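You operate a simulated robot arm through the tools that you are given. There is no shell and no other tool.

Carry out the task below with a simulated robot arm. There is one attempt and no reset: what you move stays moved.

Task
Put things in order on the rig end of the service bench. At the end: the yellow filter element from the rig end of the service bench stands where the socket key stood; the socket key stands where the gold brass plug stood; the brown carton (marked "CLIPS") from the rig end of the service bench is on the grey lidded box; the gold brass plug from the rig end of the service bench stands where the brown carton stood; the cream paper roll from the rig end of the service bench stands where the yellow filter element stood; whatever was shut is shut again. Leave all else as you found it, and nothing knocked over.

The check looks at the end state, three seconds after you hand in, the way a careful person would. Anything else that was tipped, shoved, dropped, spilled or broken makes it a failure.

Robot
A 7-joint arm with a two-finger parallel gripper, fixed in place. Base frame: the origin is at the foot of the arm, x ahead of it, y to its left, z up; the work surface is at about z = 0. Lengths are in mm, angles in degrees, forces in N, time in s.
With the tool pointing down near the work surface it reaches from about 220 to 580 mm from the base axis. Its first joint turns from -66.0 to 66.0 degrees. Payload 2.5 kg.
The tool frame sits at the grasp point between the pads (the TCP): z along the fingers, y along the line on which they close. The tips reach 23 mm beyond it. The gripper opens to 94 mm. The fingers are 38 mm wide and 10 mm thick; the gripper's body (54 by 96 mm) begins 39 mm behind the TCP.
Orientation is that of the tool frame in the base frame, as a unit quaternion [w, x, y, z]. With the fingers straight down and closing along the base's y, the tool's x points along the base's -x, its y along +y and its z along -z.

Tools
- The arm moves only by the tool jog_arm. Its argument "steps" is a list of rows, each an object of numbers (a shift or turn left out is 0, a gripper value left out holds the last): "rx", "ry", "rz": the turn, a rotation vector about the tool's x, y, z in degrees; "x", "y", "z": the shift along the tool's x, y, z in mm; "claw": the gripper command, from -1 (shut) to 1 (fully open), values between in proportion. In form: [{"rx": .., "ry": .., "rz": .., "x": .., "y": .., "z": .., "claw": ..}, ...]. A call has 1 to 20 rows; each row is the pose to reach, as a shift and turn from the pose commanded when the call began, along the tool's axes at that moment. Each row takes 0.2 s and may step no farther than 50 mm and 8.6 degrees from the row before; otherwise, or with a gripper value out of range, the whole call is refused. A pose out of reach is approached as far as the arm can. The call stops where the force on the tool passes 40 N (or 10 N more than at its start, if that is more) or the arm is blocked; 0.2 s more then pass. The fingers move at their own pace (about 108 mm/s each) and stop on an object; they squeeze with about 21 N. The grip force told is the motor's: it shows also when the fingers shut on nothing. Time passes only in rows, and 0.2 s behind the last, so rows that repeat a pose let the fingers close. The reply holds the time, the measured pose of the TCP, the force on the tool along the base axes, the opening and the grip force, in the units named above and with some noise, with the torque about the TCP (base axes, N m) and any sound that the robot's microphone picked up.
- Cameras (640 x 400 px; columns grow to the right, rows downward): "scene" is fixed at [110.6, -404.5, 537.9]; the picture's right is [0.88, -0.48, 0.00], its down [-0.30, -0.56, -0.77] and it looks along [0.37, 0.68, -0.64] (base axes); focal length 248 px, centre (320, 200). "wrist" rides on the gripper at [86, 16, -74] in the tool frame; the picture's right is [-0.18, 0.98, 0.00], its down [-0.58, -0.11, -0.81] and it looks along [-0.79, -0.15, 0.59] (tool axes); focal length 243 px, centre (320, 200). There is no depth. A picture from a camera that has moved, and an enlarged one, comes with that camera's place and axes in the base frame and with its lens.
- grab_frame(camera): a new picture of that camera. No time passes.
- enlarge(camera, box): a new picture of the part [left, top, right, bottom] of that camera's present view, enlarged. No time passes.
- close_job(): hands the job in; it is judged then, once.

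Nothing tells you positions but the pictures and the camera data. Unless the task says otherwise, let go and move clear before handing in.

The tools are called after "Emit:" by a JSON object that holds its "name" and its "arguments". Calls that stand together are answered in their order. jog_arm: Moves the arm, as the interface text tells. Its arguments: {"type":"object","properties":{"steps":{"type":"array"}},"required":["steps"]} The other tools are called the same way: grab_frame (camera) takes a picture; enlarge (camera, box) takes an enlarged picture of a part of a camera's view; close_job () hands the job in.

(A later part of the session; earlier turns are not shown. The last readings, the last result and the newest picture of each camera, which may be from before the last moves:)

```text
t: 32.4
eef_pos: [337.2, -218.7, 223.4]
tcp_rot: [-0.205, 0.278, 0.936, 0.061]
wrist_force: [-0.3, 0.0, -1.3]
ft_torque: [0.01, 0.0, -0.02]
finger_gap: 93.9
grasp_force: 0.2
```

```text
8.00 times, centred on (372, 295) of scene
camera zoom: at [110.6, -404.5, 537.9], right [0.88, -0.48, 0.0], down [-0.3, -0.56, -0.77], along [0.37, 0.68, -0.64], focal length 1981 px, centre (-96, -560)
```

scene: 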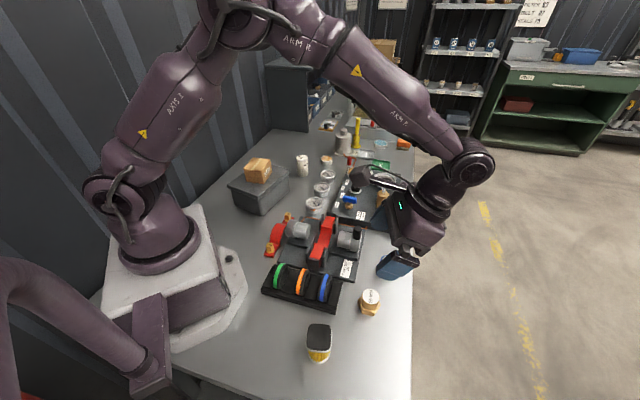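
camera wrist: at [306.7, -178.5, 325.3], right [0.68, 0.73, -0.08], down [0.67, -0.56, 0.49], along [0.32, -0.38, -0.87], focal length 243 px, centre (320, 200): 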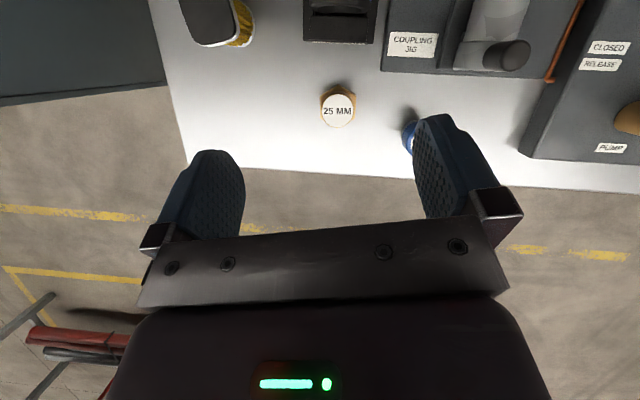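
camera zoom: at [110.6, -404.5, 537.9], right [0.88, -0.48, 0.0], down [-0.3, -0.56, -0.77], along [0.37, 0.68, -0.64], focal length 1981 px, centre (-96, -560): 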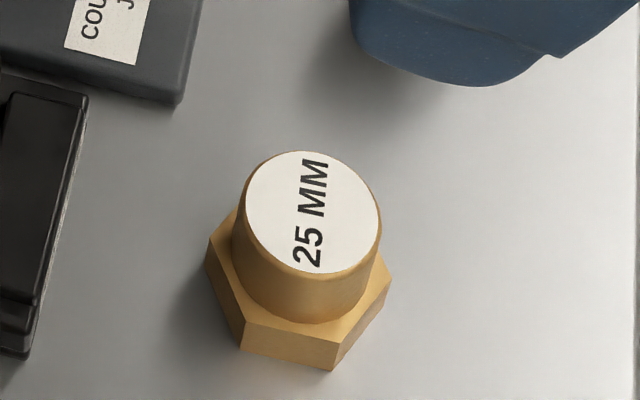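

I now see the plug clearly: centre about (340.3, −212.3), hex base about 44 mm across flats and 15 high, round top 37 mm wide reaching z≈40. I'll narrow the jaws to keep clear of the jig and come down around the round top.

Emit:
{"name": "jog_arm", "arguments": {"steps": [{"x": -18.2, "y": 1.6, "z": 39.8, "claw": 0.45}, {"x": -36.4, "y": 3.2, "z": 79.7, "claw": 0.45}, {"x": -54.5, "y": 4.9, "z": 119.5, "claw": 0.45}]}}

Emit:
{"name": "grab_frame", "arguments": {"camera": "wrist"}}

Emit:
{"name": "grab_frame", "arguments": {"camera": "scene"}}

```text
t: 33.2
eef_pos: [340.8, -213.8, 89.9]
tcp_rot: [-0.205, 0.277, 0.937, 0.06]
wrist_force: [-0.3, 0.3, 0.2]
ft_torque: [-0.03, -0.02, -0.01]
finger_gap: 68.2
grasp_force: 0.2
```

```text
taken
camera wrist: at [309.7, -174.9, 192.3], right [0.68, 0.73, -0.08], down [0.67, -0.56, 0.49], along [0.32, -0.38, -0.87], focal length 243 px, centre (320, 200)
```

wrist: 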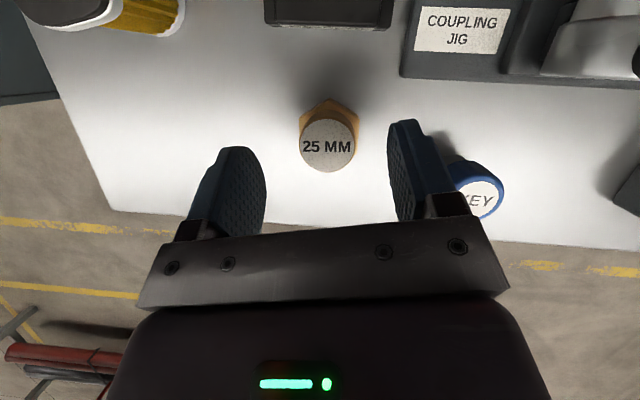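

```text
taken
```

scene: 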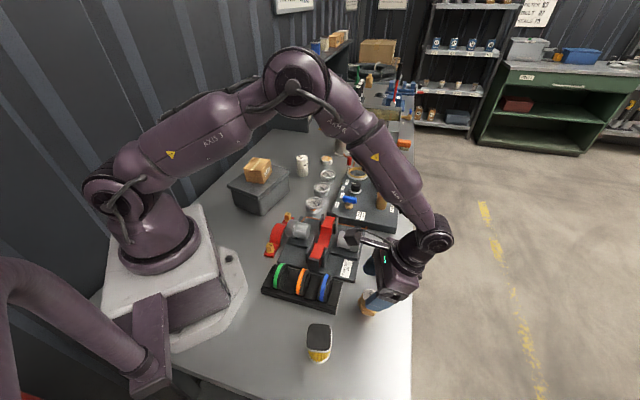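

Emit:
{"name": "jog_arm", "arguments": {"steps": [{"x": -5.5, "y": 0.5, "z": 13}, {"x": -11, "y": 1, "z": 26}, {"x": -16.4, "y": 1.5, "z": 39}]}}

Emit:
{"name": "grab_frame", "arguments": {"camera": "wrist"}}

Emit:
{"name": "enlarge", "arguments": {"camera": "scene", "box": [320, 235, 448, 335]}}

```text
t: 34.0
eef_pos: [340.3, -212.8, 48.1]
tcp_rot: [-0.204, 0.277, 0.937, 0.059]
wrist_force: [0.3, -0.1, 0.5]
ft_torque: [0.0, 0.04, -0.03]
finger_gap: 68.3
grasp_force: 0.0
```

```text
taken
camera wrist: at [308.6, -173.2, 150.8], right [0.68, 0.73, -0.08], down [0.67, -0.56, 0.49], along [0.32, -0.38, -0.87], focal length 243 px, centre (320, 200)
```

wrist: 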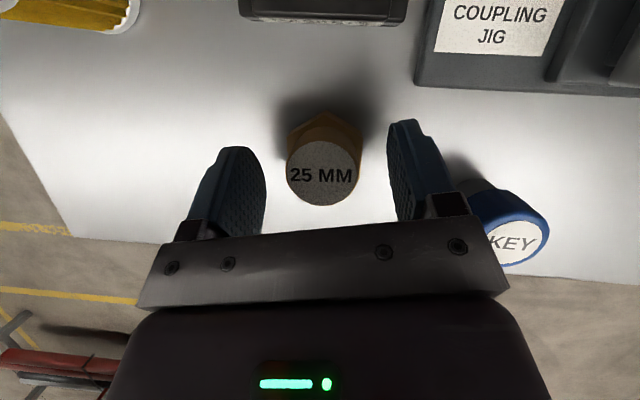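

```text
4.00 times, centred on (384, 285) of scene
camera zoom: at [110.6, -404.5, 537.9], right [0.88, -0.48, 0.0], down [-0.3, -0.56, -0.77], along [0.37, 0.68, -0.64], focal length 990 px, centre (64, -140)
```

zoom: 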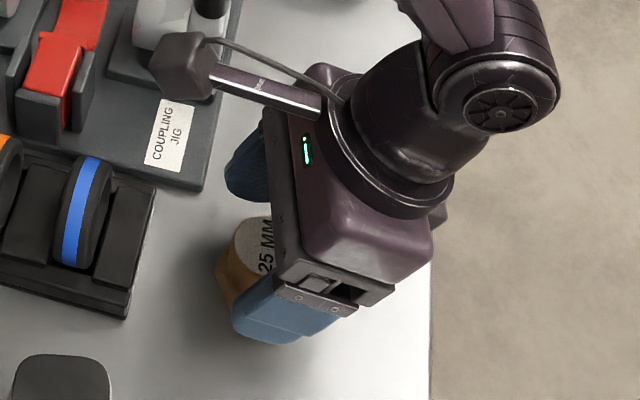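

Emit:
{"name": "jog_arm", "arguments": {"steps": [{"claw": -1}, {"claw": -1}, {"claw": -1}, {"claw": -1}]}}

Emit:
{"name": "grab_frame", "arguments": {"camera": "wrist"}}

```text
t: 35.0
eef_pos: [338.8, -212.0, 48.3]
tcp_rot: [-0.205, 0.277, 0.937, 0.06]
wrist_force: [0.0, 0.3, -0.4]
ft_torque: [-0.01, 0.0, 0.01]
finger_gap: 36.6
grasp_force: 21.0
```

```text
taken
camera wrist: at [308.4, -173.1, 150.7], right [0.68, 0.73, -0.08], down [0.67, -0.56, 0.49], along [0.32, -0.38, -0.87], focal length 243 px, centre (320, 200)
```

wrist: 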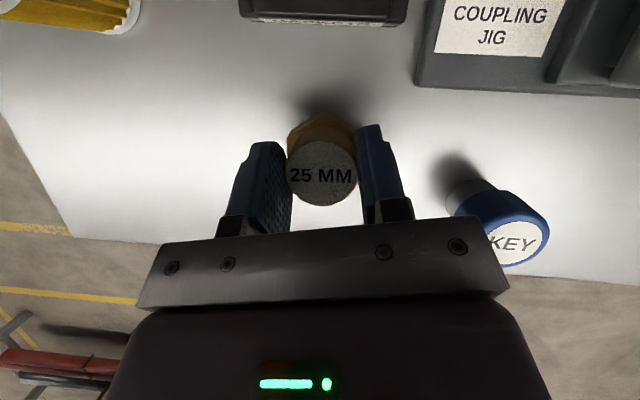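

Gripped on the 37 mm round top. I'll lift gently and check that the plug hangs straight.

Emit:
{"name": "jog_arm", "arguments": {"steps": [{"x": 2.1, "z": -4.5}, {"x": 6.3, "z": -13.6}, {"x": 14.6, "z": -31.7}, {"x": 27, "z": -58}]}}

Emit:
{"name": "grab_frame", "arguments": {"camera": "wrist"}}

Emit:
{"name": "enlarge", "arguments": {"camera": "scene", "box": [320, 215, 448, 315]}}

```text
t: 36.0
eef_pos: [338.0, -211.2, 111.7]
tcp_rot: [-0.205, 0.277, 0.937, 0.06]
wrist_force: [0.6, -0.5, -2.0]
ft_torque: [0.03, 0.0, -0.03]
finger_gap: 36.7
grasp_force: 21.0
```

```text
taken
camera wrist: at [307.5, -172.7, 214.6], right [0.68, 0.73, -0.08], down [0.67, -0.56, 0.49], along [0.32, -0.38, -0.87], focal length 243 px, centre (320, 200)
```

wrist: 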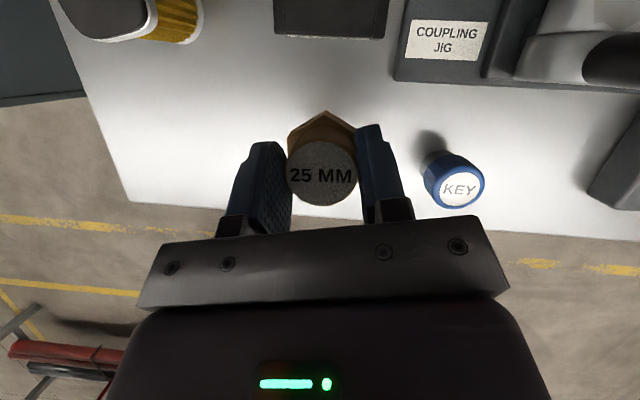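

```text
4.00 times, centred on (384, 265) of scene
camera zoom: at [110.6, -404.6, 537.9], right [0.88, -0.48, 0.0], down [-0.3, -0.56, -0.77], along [0.37, 0.68, -0.64], focal length 990 px, centre (64, -60)
```

zoom: 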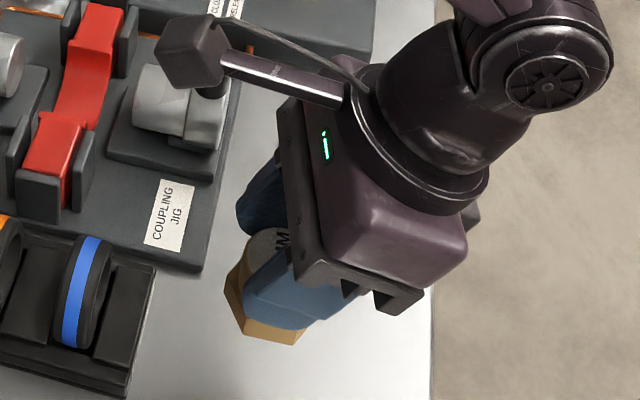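

The plug is held firmly and hasn't shifted. I'll raise it further, then swing it back to the left side.

Emit:
{"name": "jog_arm", "arguments": {"steps": [{"x": 16.7, "z": -36.3}, {"x": 33.4, "z": -72.5}, {"x": 50.1, "z": -108.8}]}}

Emit:
{"name": "jog_arm", "arguments": {"steps": [{"x": 23.8, "y": 31.2, "z": 5.2, "rx": 2.62, "rz": -5.65}, {"x": 47.6, "y": 62.5, "z": 10.4, "rx": 5.24, "rz": -11.3}, {"x": 71.5, "y": 93.7, "z": 15.7, "rx": 7.86, "rz": -16.95}, {"x": 95.3, "y": 125, "z": 20.9, "rx": 10.5, "rz": -22.6}, {"x": 119.1, "y": 156.2, "z": 26.1, "rx": 13.1, "rz": -28.25}, {"x": 142.9, "y": 187.5, "z": 31.3, "rx": 15.7, "rz": -33.9}, {"x": 166.8, "y": 218.7, "z": 36.6, "rx": 18.3, "rz": -39.55}, {"x": 190.6, "y": 250, "z": 41.8, "rx": 21, "rz": -45.2}, {"x": 214.4, "y": 281.2, "z": 47, "rx": 23.6, "rz": -50.9}, {"x": 238.2, "y": 312.5, "z": 52.2, "rx": 26.2, "rz": -56.5}, {"x": 262, "y": 343.7, "z": 57.5, "rx": 28.8, "rz": -62.2}, {"x": 285.9, "y": 375, "z": 62.7, "rx": 31.4, "rz": -67.8}, {"x": 309.7, "y": 406.2, "z": 67.9, "rx": 34, "rz": -73.5}]}}

Emit:
{"name": "grab_frame", "arguments": {"camera": "wrist"}}

Emit:
{"name": "grab_frame", "arguments": {"camera": "scene"}}

```text
t: 36.8
eef_pos: [338.1, -212.6, 232.9]
tcp_rot: [-0.204, 0.279, 0.936, 0.06]
wrist_force: [0.0, -1.4, -1.3]
ft_torque: [-0.01, 0.02, -0.02]
finger_gap: 36.6
grasp_force: 20.9
```

```text
t: 39.6
eef_pos: [298.8, 299.0, 299.2]
tcp_rot: [-0.196, -0.398, 0.892, -0.088]
wrist_force: [0.3, -1.0, -1.6]
ft_torque: [0.0, -0.01, -0.05]
finger_gap: 36.6
grasp_force: 20.6
```

```text
taken
camera wrist: at [255.5, 274.1, 402.8], right [-0.62, 0.78, -0.08], down [0.66, 0.57, 0.49], along [0.43, 0.25, -0.87], focal length 243 px, centre (320, 200)
```

wrist: 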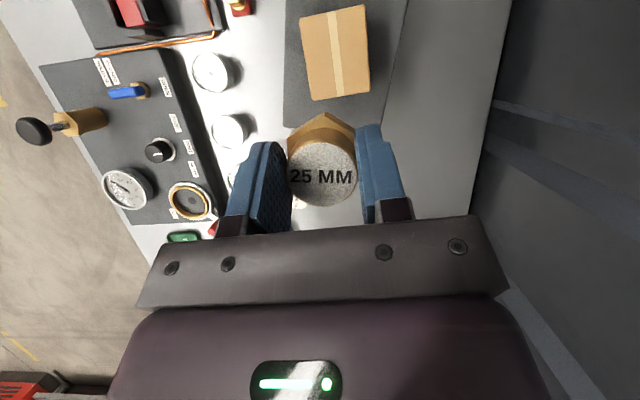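

```text
taken
```

scene: 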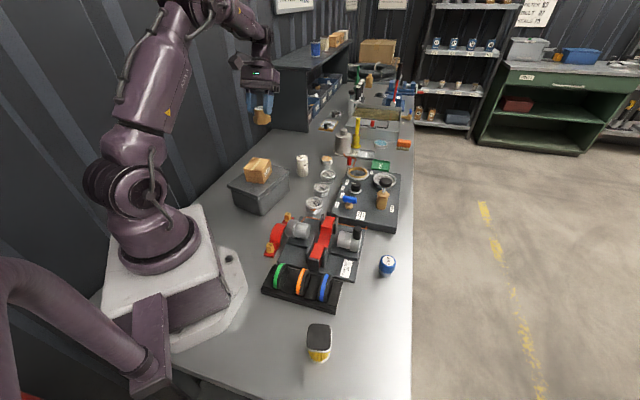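

The plug is held steadily. Now I rotate half a turn about the vertical, the same direction that worked before.

Emit:
{"name": "jog_arm", "arguments": {"steps": [{"rx": 3.47, "rz": -7.43}, {"rx": 6.93, "rz": -14.86}, {"rx": 10.4, "rz": -22.3}, {"rx": 13.86, "rz": -29.7}, {"rx": 17.3, "rz": -37.2}, {"rx": 20.8, "rz": -44.6}, {"rx": 24.3, "rz": -52}, {"rx": 27.7, "rz": -59.5}, {"rx": 31.2, "rz": -66.9}, {"rx": 34.7, "rz": -74.3}, {"rx": 38, "rz": -81.6}]}}

Emit:
{"name": "jog_arm", "arguments": {"steps": [{"rx": 3.47, "rz": -7.43}, {"rx": 6.93, "rz": -14.86}, {"rx": 10.4, "rz": -22.3}, {"rx": 13.86, "rz": -29.7}, {"rx": 17.3, "rz": -37.2}, {"rx": 20.8, "rz": -44.6}, {"rx": 24.3, "rz": -52}, {"rx": 27.7, "rz": -59.5}, {"rx": 31.2, "rz": -66.9}, {"rx": 34.7, "rz": -74.3}, {"rx": 38, "rz": -81.6}]}}

Emit:
{"name": "grab_frame", "arguments": {"camera": "wrist"}}

Emit:
{"name": "grab_frame", "arguments": {"camera": "scene"}}

```text
t: 42.0
eef_pos: [300.3, 297.4, 299.5]
tcp_rot: [0.078, 0.911, -0.349, 0.204]
wrist_force: [-0.3, -0.7, -1.5]
ft_torque: [0.01, -0.04, -0.01]
finger_gap: 36.8
grasp_force: 21.4
```

```text
t: 44.4
eef_pos: [301.2, 296.8, 298.4]
tcp_rot: [-0.087, 0.891, 0.398, 0.199]
wrist_force: [0.1, 0.4, -1.6]
ft_torque: [0.01, -0.03, 0.03]
finger_gap: 36.5
grasp_force: 21.1
```

```text
taken
camera wrist: at [342.9, 321.3, 402.2], right [0.62, -0.78, -0.08], down [-0.66, -0.57, 0.48], along [-0.42, -0.25, -0.87], focal length 243 px, centre (320, 200)
```

wrist: 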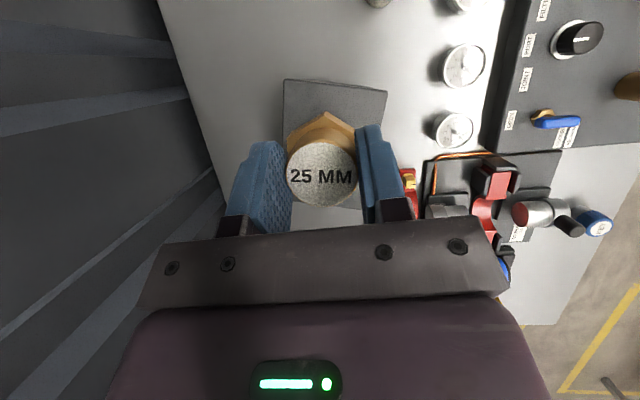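

```text
taken
```

scene: 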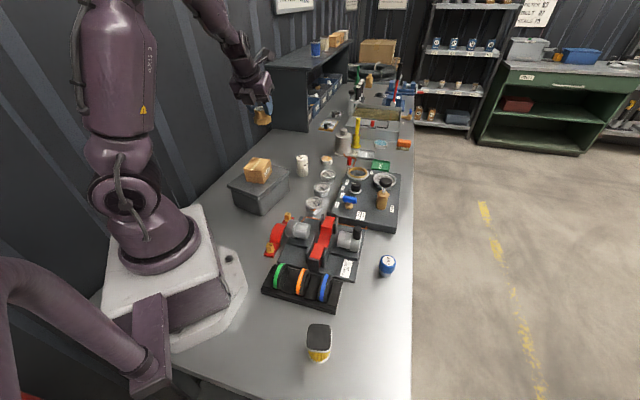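

Emit:
{"name": "jog_arm", "arguments": {"steps": [{"x": 21.2, "y": -3.4, "z": 37.3}, {"x": 42.4, "y": -6.8, "z": 74.5}, {"x": 63.6, "y": -10.2, "z": 111.8}, {"x": 84.8, "y": -13.7, "z": 149.1}, {"x": 106, "y": -17.1, "z": 186.3}, {"x": 127.2, "y": -20.5, "z": 223.6}]}}

Emit:
{"name": "grab_frame", "arguments": {"camera": "wrist"}}

Emit:
{"name": "enlarge", "arguments": {"camera": "scene", "box": [220, 80, 380, 180]}}

```text
t: 45.8
eef_pos: [425.2, 468.6, 150.9]
tcp_rot: [-0.086, 0.892, 0.398, 0.198]
wrist_force: [-0.6, 0.0, -0.9]
ft_torque: [0.02, 0.0, 0.04]
finger_gap: 36.5
grasp_force: 20.9
```

```text
taken
camera wrist: at [468.4, 491.7, 253.0], right [0.62, -0.78, -0.07], down [-0.66, -0.57, 0.48], along [-0.42, -0.25, -0.87], focal length 243 px, centre (320, 200)
```

wrist: 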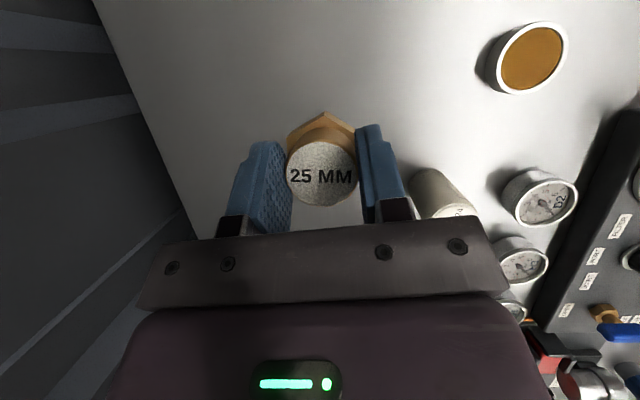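

```text
4.00 times, centred on (300, 130) of scene
camera zoom: at [110.6, -404.6, 537.9], right [0.88, -0.48, 0.0], down [-0.3, -0.56, -0.77], along [0.37, 0.68, -0.64], focal length 990 px, centre (400, 480)
```

zoom: 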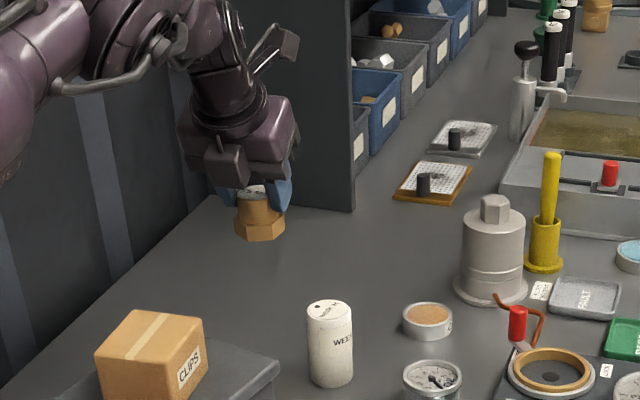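

The plug is over the carton's old spot at (425.7, 467.6). I'll lower it, slowing near the bench.

Emit:
{"name": "jog_arm", "arguments": {"steps": [{"x": -15, "z": 32}, {"x": -28, "z": 60}, {"x": -36, "z": 77}, {"x": -40.7, "z": 86.9}]}}

Emit:
{"name": "jog_arm", "arguments": {"steps": [{"x": -0.4, "z": 0.9}, {"x": -0.6, "z": 1.4}]}}

```text
t: 46.8
eef_pos: [425.5, 467.4, 55.4]
tcp_rot: [-0.087, 0.892, 0.397, 0.199]
wrist_force: [-0.1, 0.2, -1.3]
ft_torque: [-0.02, -0.02, 0.0]
finger_gap: 36.6
grasp_force: 20.9
```

```text
t: 47.4
eef_pos: [426.3, 467.3, 53.5]
tcp_rot: [-0.087, 0.891, 0.398, 0.199]
wrist_force: [-0.2, -0.2, -1.9]
ft_torque: [0.01, -0.03, 0.04]
finger_gap: 36.6
grasp_force: 21.1
```

Emit:
{"name": "jog_arm", "arguments": {"steps": [{"x": -0.8, "z": 1.8}, {"x": -1.6, "z": 3.6}]}}

Emit:
{"name": "jog_arm", "arguments": {"steps": [{"x": -0.4, "z": 0.8}, {"x": -0.4, "z": 0.8}]}}

```text
t: 48.0
eef_pos: [425.4, 466.7, 49.4]
tcp_rot: [-0.087, 0.891, 0.398, 0.199]
wrist_force: [0.2, 0.8, -1.6]
ft_torque: [0.03, -0.03, 0.03]
finger_gap: 36.9
grasp_force: 21.2
```

```text
t: 48.6
eef_pos: [425.0, 466.6, 48.0]
tcp_rot: [-0.086, 0.892, 0.398, 0.199]
wrist_force: [-0.3, -0.2, -0.1]
ft_torque: [0.03, 0.03, 0.0]
finger_gap: 36.5
grasp_force: 20.9
```

Emit:
{"name": "jog_arm", "arguments": {"steps": [{"x": -0.3, "z": 0.6}, {"x": -0.3, "z": 0.6}]}}

Emit:
{"name": "enlarge", "arguments": {"camera": "scene", "box": [250, 120, 330, 170]}}

```text
t: 49.2
eef_pos: [425.4, 467.8, 47.4]
tcp_rot: [-0.087, 0.892, 0.397, 0.199]
wrist_force: [-0.6, 0.2, -0.4]
ft_torque: [-0.03, 0.02, -0.01]
finger_gap: 36.7
grasp_force: 21.1
```

```text
8.00 times, centred on (290, 145) of scene
camera zoom: at [110.6, -404.5, 537.9], right [0.88, -0.48, 0.0], down [-0.3, -0.56, -0.77], along [0.37, 0.68, -0.64], focal length 1981 px, centre (560, 640)
```

zoom: 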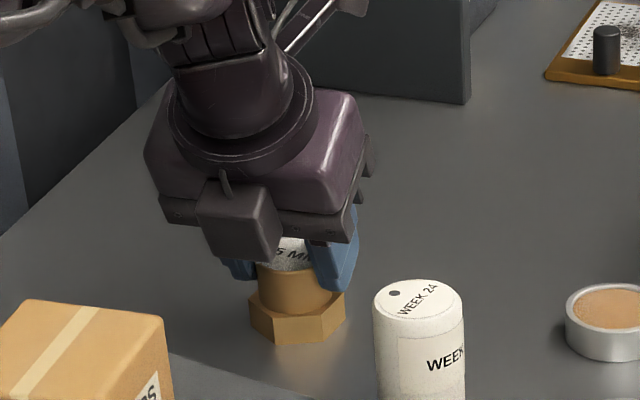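

Emit:
{"name": "jog_arm", "arguments": {"steps": [{"x": -0.3, "z": 0.6}, {"x": -0.3, "z": 0.6}]}}

```text
t: 49.8
eef_pos: [425.3, 466.1, 47.3]
tcp_rot: [-0.087, 0.892, 0.397, 0.2]
wrist_force: [-1.1, -2.4, 6.7]
ft_torque: [-0.15, 0.24, 0.05]
finger_gap: 36.7
grasp_force: 20.8
```

The plug touches the bench. I release it and look.

Emit:
{"name": "jog_arm", "arguments": {"steps": [{"claw": -0.1}, {"claw": 0.3}, {"claw": 0.6}, {"claw": 0.6}]}}

Emit:
{"name": "grab_frame", "arguments": {"camera": "wrist"}}

Emit:
{"name": "enlarge", "arguments": {"camera": "scene", "box": [250, 120, 330, 170]}}

```text
t: 50.8
eef_pos: [425.4, 467.0, 47.5]
tcp_rot: [-0.087, 0.892, 0.397, 0.199]
wrist_force: [-0.5, 0.3, -0.2]
ft_torque: [0.04, 0.01, 0.04]
finger_gap: 75.2
grasp_force: 0.0
```

```text
taken
camera wrist: at [468.7, 490.9, 150.4], right [0.62, -0.78, -0.07], down [-0.66, -0.57, 0.48], along [-0.42, -0.25, -0.87], focal length 243 px, centre (320, 200)
```

wrist: 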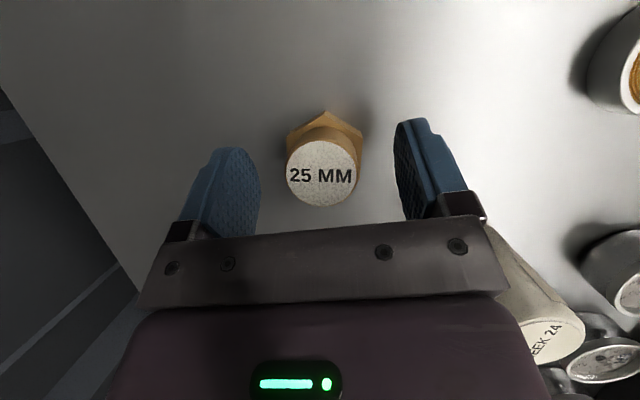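

```text
8.00 times, centred on (290, 145) of scene
camera zoom: at [110.6, -404.5, 537.9], right [0.88, -0.48, 0.0], down [-0.3, -0.56, -0.77], along [0.37, 0.68, -0.64], focal length 1981 px, centre (560, 640)
```

zoom: 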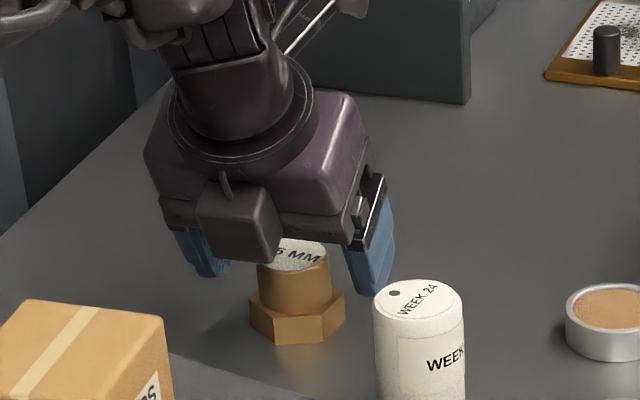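

The plug stands upright on the carton's old place. I'll lift straight off, move back to the middle left, then unflip and straighten the tool.

Emit:
{"name": "jog_arm", "arguments": {"steps": [{"x": 8.5, "z": -18.1}, {"x": 21.2, "z": -45.2}, {"x": 38.1, "z": -81.4}, {"x": 55.1, "z": -117.6}]}}

Emit:
{"name": "jog_arm", "arguments": {"steps": [{"x": -22.9, "y": 3.3, "z": -33.3}, {"x": -45.9, "y": 6.6, "z": -66.7}, {"x": -68.8, "y": 9.9, "z": -100}, {"x": -91.7, "y": 13.2, "z": -133.3}, {"x": -114.7, "y": 16.5, "z": -166.7}, {"x": -137.6, "y": 19.8, "z": -200}]}}

Emit:
{"name": "jog_arm", "arguments": {"steps": [{"rx": -3.47, "rz": 7.43}, {"rx": -6.93, "rz": 14.86}, {"rx": -10.4, "rz": 22.3}, {"rx": -13.86, "rz": 29.7}, {"rx": -17.3, "rz": 37.2}, {"rx": -20.8, "rz": 44.6}, {"rx": -24.3, "rz": 52}, {"rx": -27.7, "rz": 59.5}, {"rx": -31.2, "rz": 66.9}, {"rx": -34.7, "rz": 74.3}, {"rx": -38, "rz": 81.6}]}}

Emit:
{"name": "jog_arm", "arguments": {"steps": [{"rx": -3.47, "rz": 7.43}, {"rx": -6.93, "rz": 14.86}, {"rx": -10.4, "rz": 22.3}, {"rx": -13.86, "rz": 29.7}, {"rx": -17.3, "rz": 37.2}, {"rx": -20.8, "rz": 44.6}, {"rx": -24.3, "rz": 52}, {"rx": -27.7, "rz": 59.5}, {"rx": -31.2, "rz": 66.9}, {"rx": -34.7, "rz": 74.3}, {"rx": -38, "rz": 81.6}]}}

Emit:
{"name": "jog_arm", "arguments": {"steps": [{"ry": -8.3}, {"ry": -16.6}, {"ry": -25}]}}

Emit:
{"name": "grab_frame", "arguments": {"camera": "scene"}}

Emit:
{"name": "grab_frame", "arguments": {"camera": "wrist"}}

```text
t: 51.8
eef_pos: [425.5, 468.4, 178.8]
tcp_rot: [-0.087, 0.892, 0.397, 0.198]
wrist_force: [0.1, -1.0, -0.2]
ft_torque: [0.04, 0.02, 0.0]
finger_gap: 75.4
grasp_force: 0.1
```

```text
t: 53.2
eef_pos: [300.6, 296.3, 299.8]
tcp_rot: [-0.087, 0.892, 0.397, 0.199]
wrist_force: [0.4, -0.8, 0.0]
ft_torque: [-0.01, 0.01, -0.01]
finger_gap: 75.2
grasp_force: 0.1
```

```text
t: 55.6
eef_pos: [298.6, 298.1, 299.6]
tcp_rot: [0.077, 0.911, -0.351, 0.203]
wrist_force: [0.5, 0.6, 0.5]
ft_torque: [0.01, 0.0, 0.02]
finger_gap: 75.3
grasp_force: 0.1
```

```text
t: 58.0
eef_pos: [299.9, 299.0, 300.2]
tcp_rot: [-0.197, -0.395, 0.893, -0.088]
wrist_force: [-0.6, 0.5, 0.3]
ft_torque: [0.01, -0.01, 0.0]
finger_gap: 75.5
grasp_force: 0.0
```

```text
t: 58.8
eef_pos: [300.5, 299.0, 299.9]
tcp_rot: [0.003, -0.406, 0.914, 0.0]
wrist_force: [0.0, 0.2, 0.2]
ft_torque: [0.01, -0.01, 0.04]
finger_gap: 75.1
grasp_force: 0.0
```

```text
taken
```

scene: 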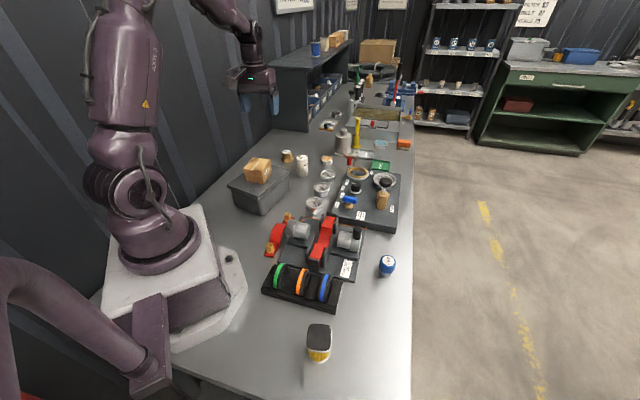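

```text
taken
camera wrist: at [229.5, 245.0, 372.9], right [-0.61, 0.8, 0.0], down [0.47, 0.36, 0.81], along [0.64, 0.49, -0.59], focal length 243 px, centre (320, 200)
```

wrist: 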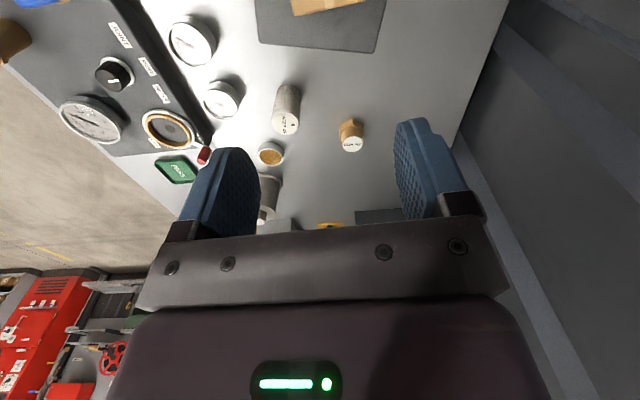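

The tool is vertical and unflipped, and the carton and plug are both in their new places. Next is the socket key, about (432, −160.6) with its top at z≈45. I'll swing to hover above it.

Emit:
{"name": "jog_arm", "arguments": {"steps": [{"x": 21, "y": -33.7, "z": 8.3, "rz": 6.75}, {"x": 42, "y": -67.5, "z": 16.7, "rz": 13.5}, {"x": 63.1, "y": -101.2, "z": 25, "rz": 20.25}, {"x": 84.1, "y": -135, "z": 33.3, "rz": 27}, {"x": 105.2, "y": -168.7, "z": 41.7, "rz": 33.75}, {"x": 126.2, "y": -202.4, "z": 50, "rz": 40.5}, {"x": 147.2, "y": -236.2, "z": 58.3, "rz": 47.25}, {"x": 168.3, "y": -269.9, "z": 66.7, "rz": 54}, {"x": 189.3, "y": -303.7, "z": 75, "rz": 60.75}, {"x": 210.3, "y": -337.4, "z": 83.3, "rz": 67.5}, {"x": 231.4, "y": -371.2, "z": 91.7, "rz": 74.25}, {"x": 252.4, "y": -404.9, "z": 100, "rz": 81}]}}

Emit:
{"name": "grab_frame", "arguments": {"camera": "wrist"}}

Emit:
{"name": "grab_frame", "arguments": {"camera": "scene"}}

```text
t: 61.4
eef_pos: [431.4, -160.2, 199.6]
tcp_rot: [0.002, 0.285, 0.958, 0.0]
wrist_force: [-0.4, -0.5, 0.0]
ft_torque: [0.04, 0.05, -0.02]
finger_gap: 75.3
grasp_force: 0.0
```

```text
taken
camera wrist: at [368.0, -99.0, 273.6], right [0.69, 0.72, 0.0], down [0.42, -0.41, 0.81], along [0.59, -0.56, -0.59], focal length 243 px, centre (320, 200)
```

wrist: 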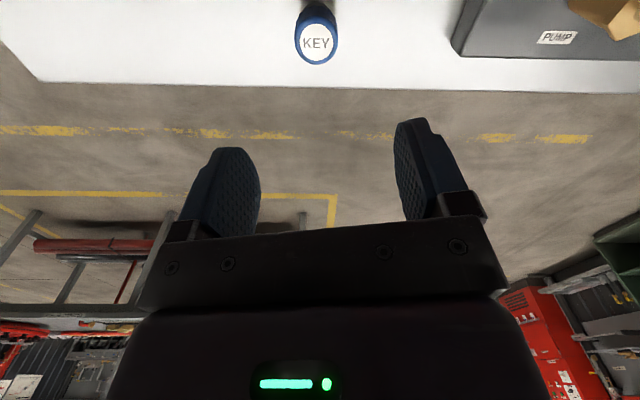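

```text
taken
```

scene: 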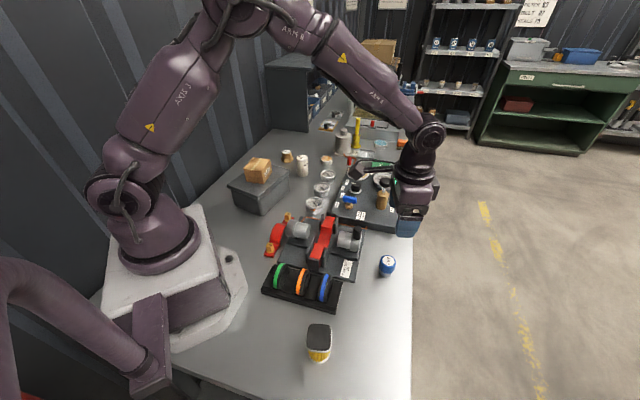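

Emit:
{"name": "enlarge", "arguments": {"camera": "wrist", "box": [270, 0, 366, 60]}}

Emit:
{"name": "enlarge", "arguments": {"camera": "scene", "box": [360, 240, 424, 290]}}

```text
6.67 times, centred on (318, 30) of wrist
camera zoom: at [368.0, -99.0, 273.6], right [0.69, 0.72, 0.0], down [0.42, -0.41, 0.81], along [0.59, -0.56, -0.59], focal length 1618 px, centre (333, 1333)
```

zoom: 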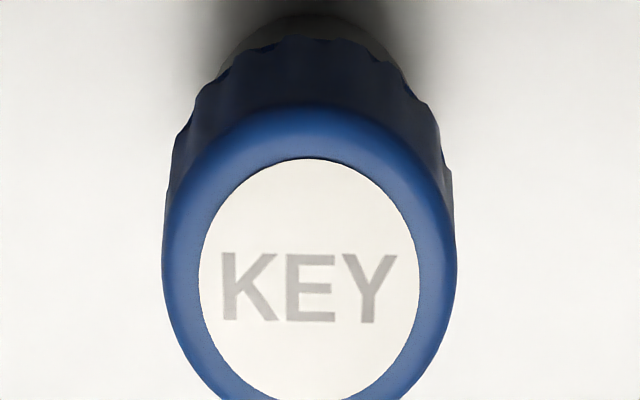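

```text
8.00 times, centred on (392, 265) of scene
camera zoom: at [110.6, -404.5, 537.9], right [0.88, -0.48, 0.0], down [-0.3, -0.56, -0.77], along [0.37, 0.68, -0.64], focal length 1981 px, centre (-256, -320)
```

zoom: 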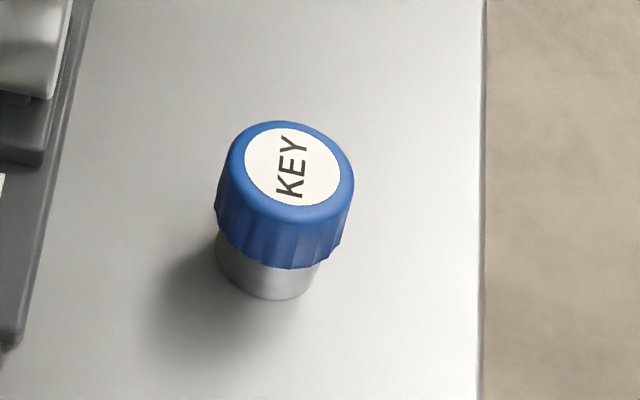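

The key's cap is about 37 mm wide with its centre near (430.5, −161). I'll descend in two stages.

Emit:
{"name": "jog_arm", "arguments": {"steps": [{"y": -0.6, "z": 45}, {"y": -1.2, "z": 90}, {"y": -1.7, "z": 120}]}}

Emit:
{"name": "grab_frame", "arguments": {"camera": "wrist"}}

Emit:
{"name": "grab_frame", "arguments": {"camera": "scene"}}

```text
t: 62.2
eef_pos: [431.7, -160.8, 81.0]
tcp_rot: [0.003, 0.284, 0.959, 0.0]
wrist_force: [0.9, 0.3, 0.7]
ft_torque: [0.05, -0.03, -0.05]
finger_gap: 75.2
grasp_force: 0.0
```

```text
taken
camera wrist: at [367.7, -100.6, 153.9], right [0.69, 0.72, 0.0], down [0.42, -0.41, 0.81], along [0.59, -0.56, -0.59], focal length 243 px, centre (320, 200)
```

wrist: 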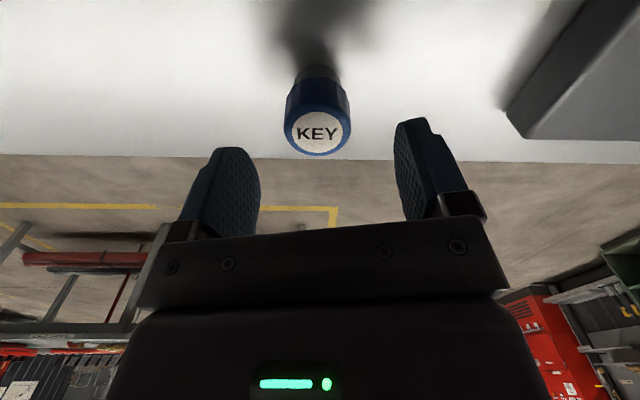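

```text
taken
```

scene: 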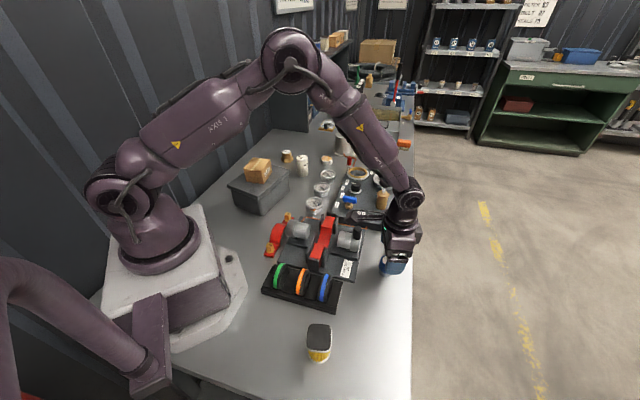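

Emit:
{"name": "enlarge", "arguments": {"camera": "scene", "box": [310, 190, 438, 290]}}

```text
4.00 times, centred on (374, 240) of scene
camera zoom: at [110.6, -404.5, 537.9], right [0.88, -0.48, 0.0], down [-0.3, -0.56, -0.77], along [0.37, 0.68, -0.64], focal length 990 px, centre (104, 40)
```

zoom: 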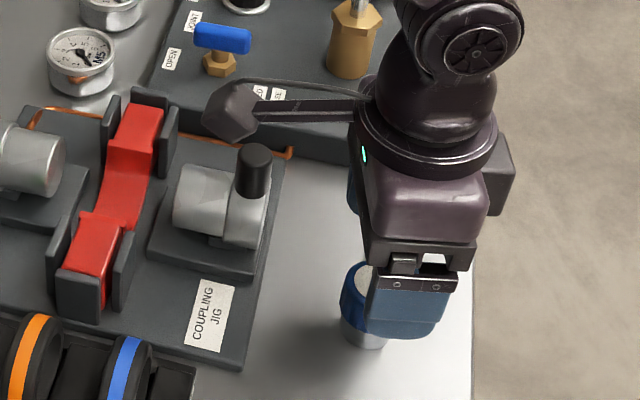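

The jig's black knob tops out near z≈97, close to the wrist camera, so I'll turn the tool about 13° away from it before the final descent.

Emit:
{"name": "jog_arm", "arguments": {"steps": [{"x": 1, "y": -0.5, "rz": -6.5}, {"x": 2, "y": -0.9, "rz": -13}, {"x": 2, "y": -0.9, "z": 15, "rz": -13}, {"x": 2, "y": -0.9, "z": 30, "rz": -13}, {"x": 2, "y": -0.9, "z": 41, "rz": -13}]}}

Emit:
{"name": "grab_frame", "arguments": {"camera": "wrist"}}

Emit:
{"name": "enlarge", "arguments": {"camera": "scene", "box": [310, 190, 438, 290]}}

```text
t: 63.4
eef_pos: [428.6, -160.8, 39.3]
tcp_rot: [0.002, 0.175, 0.985, 0.001]
wrist_force: [0.3, -0.3, 0.0]
ft_torque: [-0.02, 0.01, 0.02]
finger_gap: 75.2
grasp_force: 0.1
```

```text
taken
camera wrist: at [353.2, -116.5, 112.2], right [0.51, 0.86, 0.0], down [0.51, -0.3, 0.81], along [0.7, -0.41, -0.59], focal length 243 px, centre (320, 200)
```

wrist: 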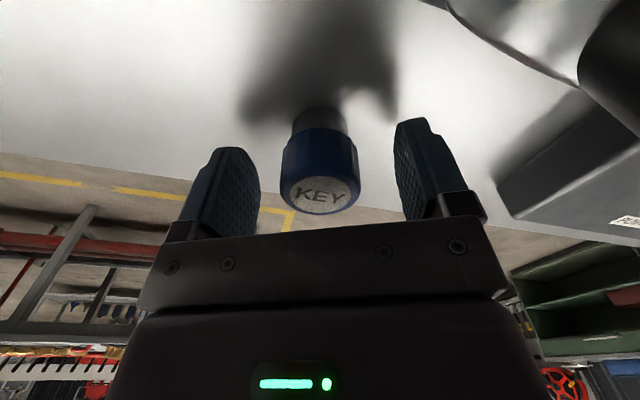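

```text
4.00 times, centred on (374, 240) of scene
camera zoom: at [110.6, -404.5, 537.9], right [0.88, -0.48, 0.0], down [-0.3, -0.56, -0.77], along [0.37, 0.68, -0.64], focal length 990 px, centre (104, 40)
```

zoom: 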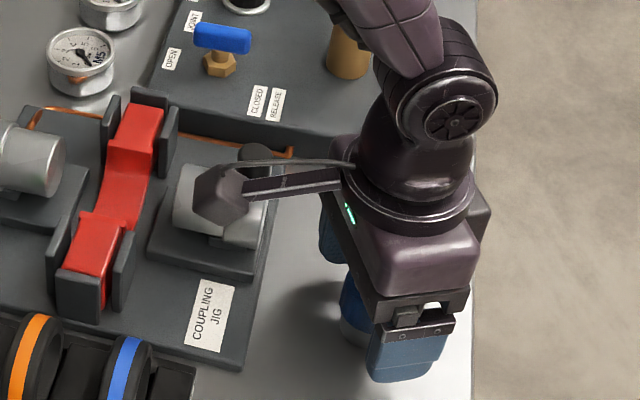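

Emit:
{"name": "jog_arm", "arguments": {"steps": [{"claw": -1}, {"claw": -1}, {"claw": -1}, {"claw": -1}]}}

Emit:
{"name": "jog_arm", "arguments": {"steps": [{"z": -5}, {"z": -15}, {"z": -45}, {"z": -80}]}}

Emit:
{"name": "grab_frame", "arguments": {"camera": "wrist"}}

Emit:
{"name": "enlarge", "arguments": {"camera": "scene", "box": [310, 190, 438, 290]}}

```text
t: 64.4
eef_pos: [428.2, -160.7, 38.4]
tcp_rot: [0.001, 0.173, 0.985, 0.0]
wrist_force: [-0.2, -0.3, 0.5]
ft_torque: [0.02, 0.02, -0.01]
finger_gap: 37.0
grasp_force: 20.8
```

```text
t: 65.4
eef_pos: [428.7, -162.7, 120.0]
tcp_rot: [0.002, 0.174, 0.985, 0.0]
wrist_force: [0.2, 1.2, -0.3]
ft_torque: [-0.02, -0.04, 0.0]
finger_gap: 37.1
grasp_force: 20.8
```

```text
taken
camera wrist: at [353.6, -116.7, 192.3], right [0.51, 0.86, 0.0], down [0.51, -0.3, 0.81], along [0.7, -0.41, -0.59], focal length 243 px, centre (320, 200)
```

wrist: 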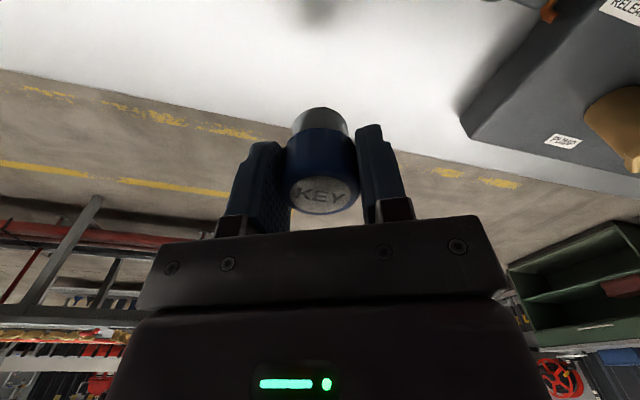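

```text
4.00 times, centred on (374, 240) of scene
camera zoom: at [110.6, -404.5, 537.9], right [0.88, -0.48, 0.0], down [-0.3, -0.56, -0.77], along [0.37, 0.68, -0.64], focal length 990 px, centre (104, 40)
```

zoom: 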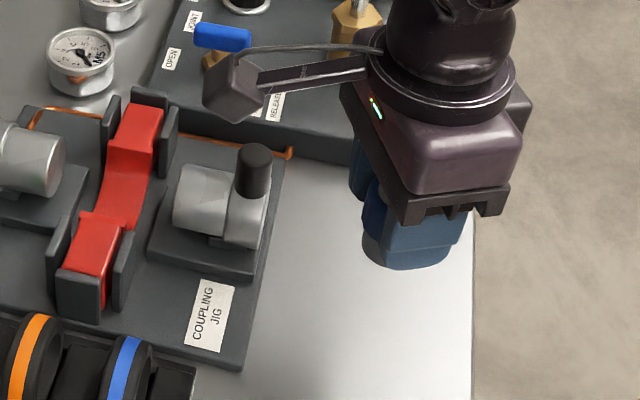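

The key is held at the cap's 37 mm. I'll carry it to the plug's old place (340.2, −212.3) and lower it most of the way.

Emit:
{"name": "jog_arm", "arguments": {"steps": [{"x": 21.9, "y": -26.1}, {"x": 43.9, "y": -52.3}, {"x": 65.8, "y": -78.4}]}}

Emit:
{"name": "grab_frame", "arguments": {"camera": "wrist"}}

Emit:
{"name": "enlarge", "arguments": {"camera": "scene", "box": [280, 210, 440, 335]}}

```text
t: 66.2
eef_pos: [341.4, -214.3, 118.2]
tcp_rot: [0.002, 0.174, 0.985, 0.001]
wrist_force: [0.4, 0.0, -0.8]
ft_torque: [-0.01, -0.01, -0.02]
finger_gap: 37.0
grasp_force: 21.4
```

```text
taken
camera wrist: at [264.8, -168.8, 192.6], right [0.51, 0.86, 0.0], down [0.51, -0.3, 0.81], along [0.7, -0.41, -0.59], focal length 243 px, centre (320, 200)
```

wrist: 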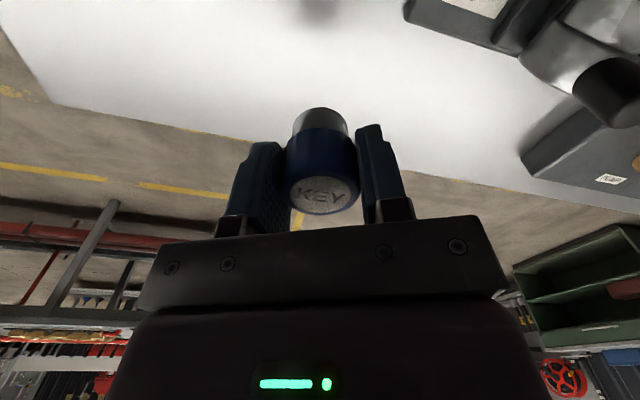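

```text
3.20 times, centred on (360, 272) of scene
camera zoom: at [110.6, -404.5, 537.9], right [0.88, -0.48, 0.0], down [-0.3, -0.56, -0.77], along [0.37, 0.68, -0.64], focal length 792 px, centre (192, -32)
```

zoom: 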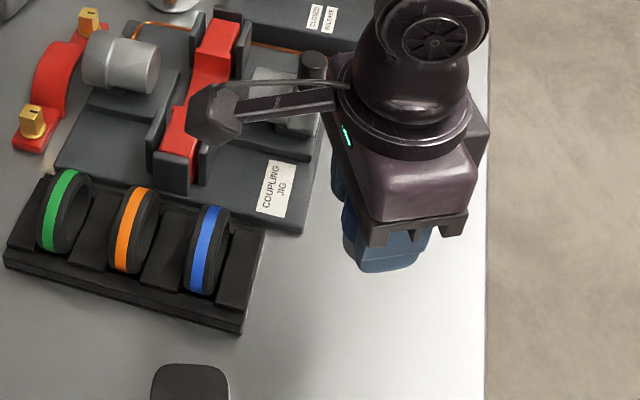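

Emit:
{"name": "jog_arm", "arguments": {"steps": [{"x": 0.3, "y": 0.9, "z": 30}, {"x": 0.3, "y": 0.9, "z": 55}, {"x": 0.3, "y": 0.9, "z": 70}, {"x": 0.3, "y": 0.9, "z": 75}]}}

Emit:
{"name": "jog_arm", "arguments": {"steps": [{"z": 1.5}, {"z": 3}]}}

Emit:
{"name": "enlarge", "arguments": {"camera": "scene", "box": [280, 230, 440, 355]}}

```text
t: 67.2
eef_pos: [340.4, -211.8, 43.7]
tcp_rot: [0.002, 0.174, 0.985, 0.0]
wrist_force: [0.7, -0.3, -1.2]
ft_torque: [0.0, -0.02, -0.01]
finger_gap: 37.3
grasp_force: 21.1
```

```text
t: 67.8
eef_pos: [340.4, -212.3, 40.9]
tcp_rot: [0.001, 0.174, 0.985, 0.001]
wrist_force: [0.7, -0.7, -1.6]
ft_torque: [0.0, 0.02, -0.01]
finger_gap: 36.9
grasp_force: 20.7
```

```text
3.20 times, centred on (360, 292) of scene
camera zoom: at [110.6, -404.5, 537.9], right [0.88, -0.48, 0.0], down [-0.3, -0.56, -0.77], along [0.37, 0.68, -0.64], focal length 792 px, centre (192, -96)
```

zoom: 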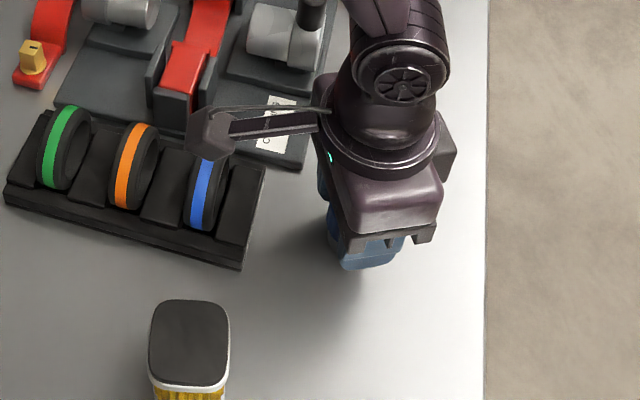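

Emit:
{"name": "jog_arm", "arguments": {"steps": [{"z": 0.6}, {"z": 1.2}]}}

Emit:
{"name": "jog_arm", "arguments": {"steps": [{"z": 0.6}, {"z": 0.6}]}}

```text
t: 68.4
eef_pos: [341.2, -210.7, 40.2]
tcp_rot: [0.002, 0.174, 0.985, 0.001]
wrist_force: [0.0, -0.6, -0.5]
ft_torque: [0.0, 0.02, 0.0]
finger_gap: 37.0
grasp_force: 20.7
```

```text
t: 69.0
eef_pos: [339.9, -211.0, 39.4]
tcp_rot: [0.002, 0.173, 0.985, 0.001]
wrist_force: [0.5, 0.3, -0.9]
ft_torque: [-0.01, 0.02, -0.02]
finger_gap: 36.8
grasp_force: 20.5
```

Emit:
{"name": "jog_arm", "arguments": {"steps": [{"z": 0.6}, {"z": 0.6}]}}

```text
t: 69.6
eef_pos: [340.9, -211.3, 38.7]
tcp_rot: [0.003, 0.174, 0.985, 0.001]
wrist_force: [-2.6, 1.9, 7.0]
ft_torque: [-0.06, 0.11, -0.04]
finger_gap: 36.8
grasp_force: 21.1
```

Contact with the bench. I'll release the key.

Emit:
{"name": "jog_arm", "arguments": {"steps": [{"claw": -0.1}, {"claw": 0.2}, {"claw": 0.5}, {"claw": 0.5}]}}

Emit:
{"name": "jog_arm", "arguments": {"steps": [{"z": -10}, {"z": -30}, {"z": -65}, {"z": -110}]}}

Emit:
{"name": "grab_frame", "arguments": {"camera": "wrist"}}

Emit:
{"name": "enlarge", "arguments": {"camera": "scene", "box": [280, 230, 440, 355]}}

```text
t: 70.6
eef_pos: [340.8, -210.5, 38.7]
tcp_rot: [0.001, 0.174, 0.985, 0.001]
wrist_force: [0.7, -0.1, 0.3]
ft_torque: [0.03, -0.04, 0.0]
finger_gap: 70.4
grasp_force: 0.1
```

```text
t: 71.6
eef_pos: [339.3, -210.2, 149.1]
tcp_rot: [0.002, 0.174, 0.985, 0.0]
wrist_force: [0.0, 0.1, 0.0]
ft_torque: [0.0, -0.02, -0.01]
finger_gap: 70.4
grasp_force: 0.0
```

```text
taken
camera wrist: at [263.5, -166.1, 222.3], right [0.51, 0.86, 0.0], down [0.51, -0.3, 0.81], along [0.7, -0.41, -0.59], focal length 243 px, centre (320, 200)
```

wrist: 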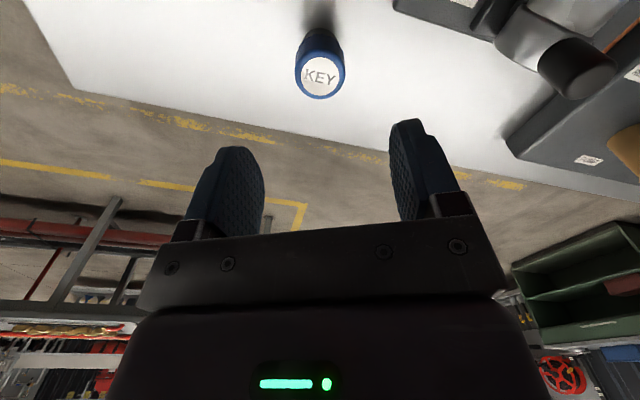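

```text
3.20 times, centred on (360, 292) of scene
camera zoom: at [110.6, -404.6, 537.9], right [0.88, -0.48, 0.0], down [-0.3, -0.56, -0.77], along [0.37, 0.68, -0.64], focal length 792 px, centre (192, -96)
```

zoom: 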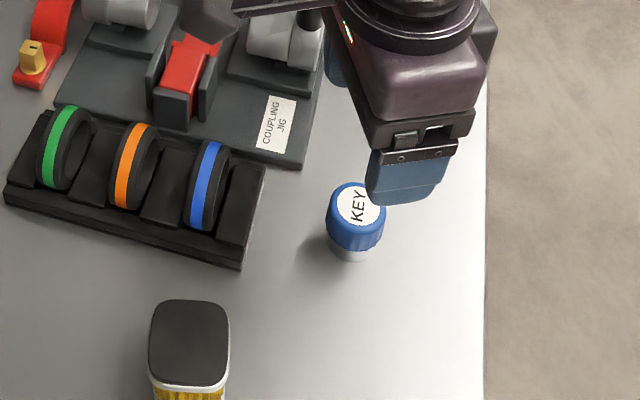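

The key stands on the plug's old place. Next is the yellow filter; I'll hover above it, about (197, −248), to measure it.

Emit:
{"name": "jog_arm", "arguments": {"steps": [{"x": 20, "y": -14, "z": -30, "rz": 2}, {"x": 54, "y": -37, "z": -55, "rz": 4.3}, {"x": 88, "y": -61, "z": -66, "rz": 6.5}, {"x": 121.1, "y": -84, "z": -66, "rz": 8.6}]}}

Emit:
{"name": "grab_frame", "arguments": {"camera": "wrist"}}

Emit:
{"name": "grab_frame", "arguments": {"camera": "scene"}}

```text
t: 72.6
eef_pos: [197.8, -249.3, 214.1]
tcp_rot: [0.002, 0.246, 0.969, 0.0]
wrist_force: [0.0, -1.0, -0.5]
ft_torque: [-0.01, 0.0, 0.03]
finger_gap: 70.4
grasp_force: 0.2
```

```text
taken
camera wrist: at [129.2, -193.4, 288.4], right [0.63, 0.78, 0.0], down [0.46, -0.37, 0.81], along [0.63, -0.51, -0.59], focal length 243 px, centre (320, 200)
```

wrist: 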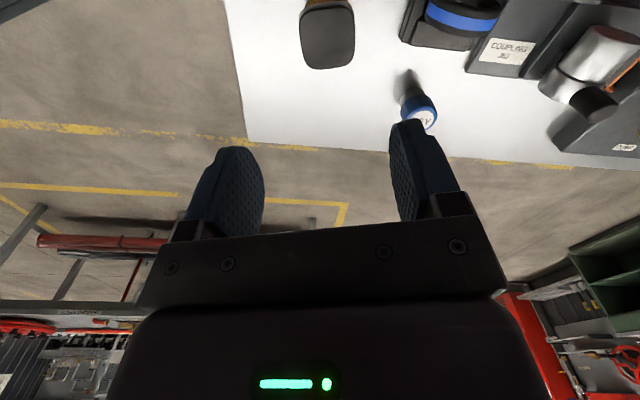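

```text
taken
```

scene: 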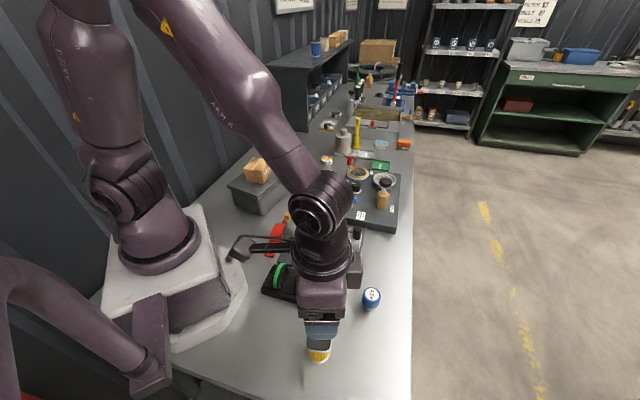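

Emit:
{"name": "enlarge", "arguments": {"camera": "wrist", "box": [270, 0, 398, 80]}}

Emit:
{"name": "enlarge", "arguments": {"camera": "scene", "box": [270, 280, 370, 370]}}

```text
5.00 times, centred on (334, 40) of wrist
camera zoom: at [129.2, -193.4, 288.4], right [0.63, 0.78, 0.0], down [0.46, -0.37, 0.81], along [0.63, -0.51, -0.59], focal length 1213 px, centre (250, 1000)
```

zoom: 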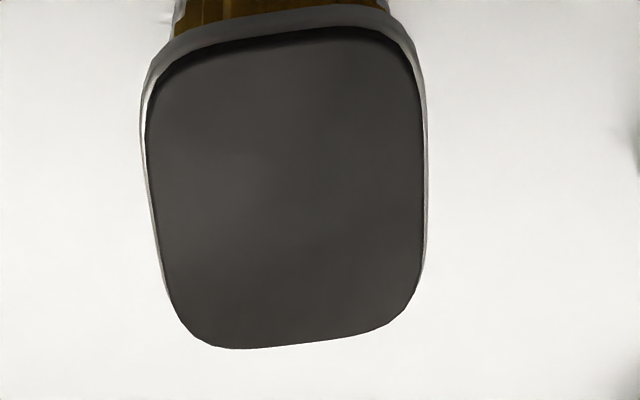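

```text
4.44 times, centred on (320, 325) of scene
camera zoom: at [110.6, -404.5, 537.9], right [0.88, -0.48, 0.0], down [-0.3, -0.56, -0.77], along [0.37, 0.68, -0.64], focal length 1100 px, centre (320, -356)
```

zoom: 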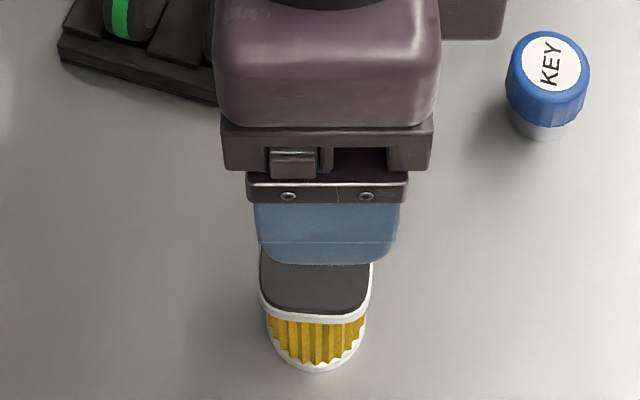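

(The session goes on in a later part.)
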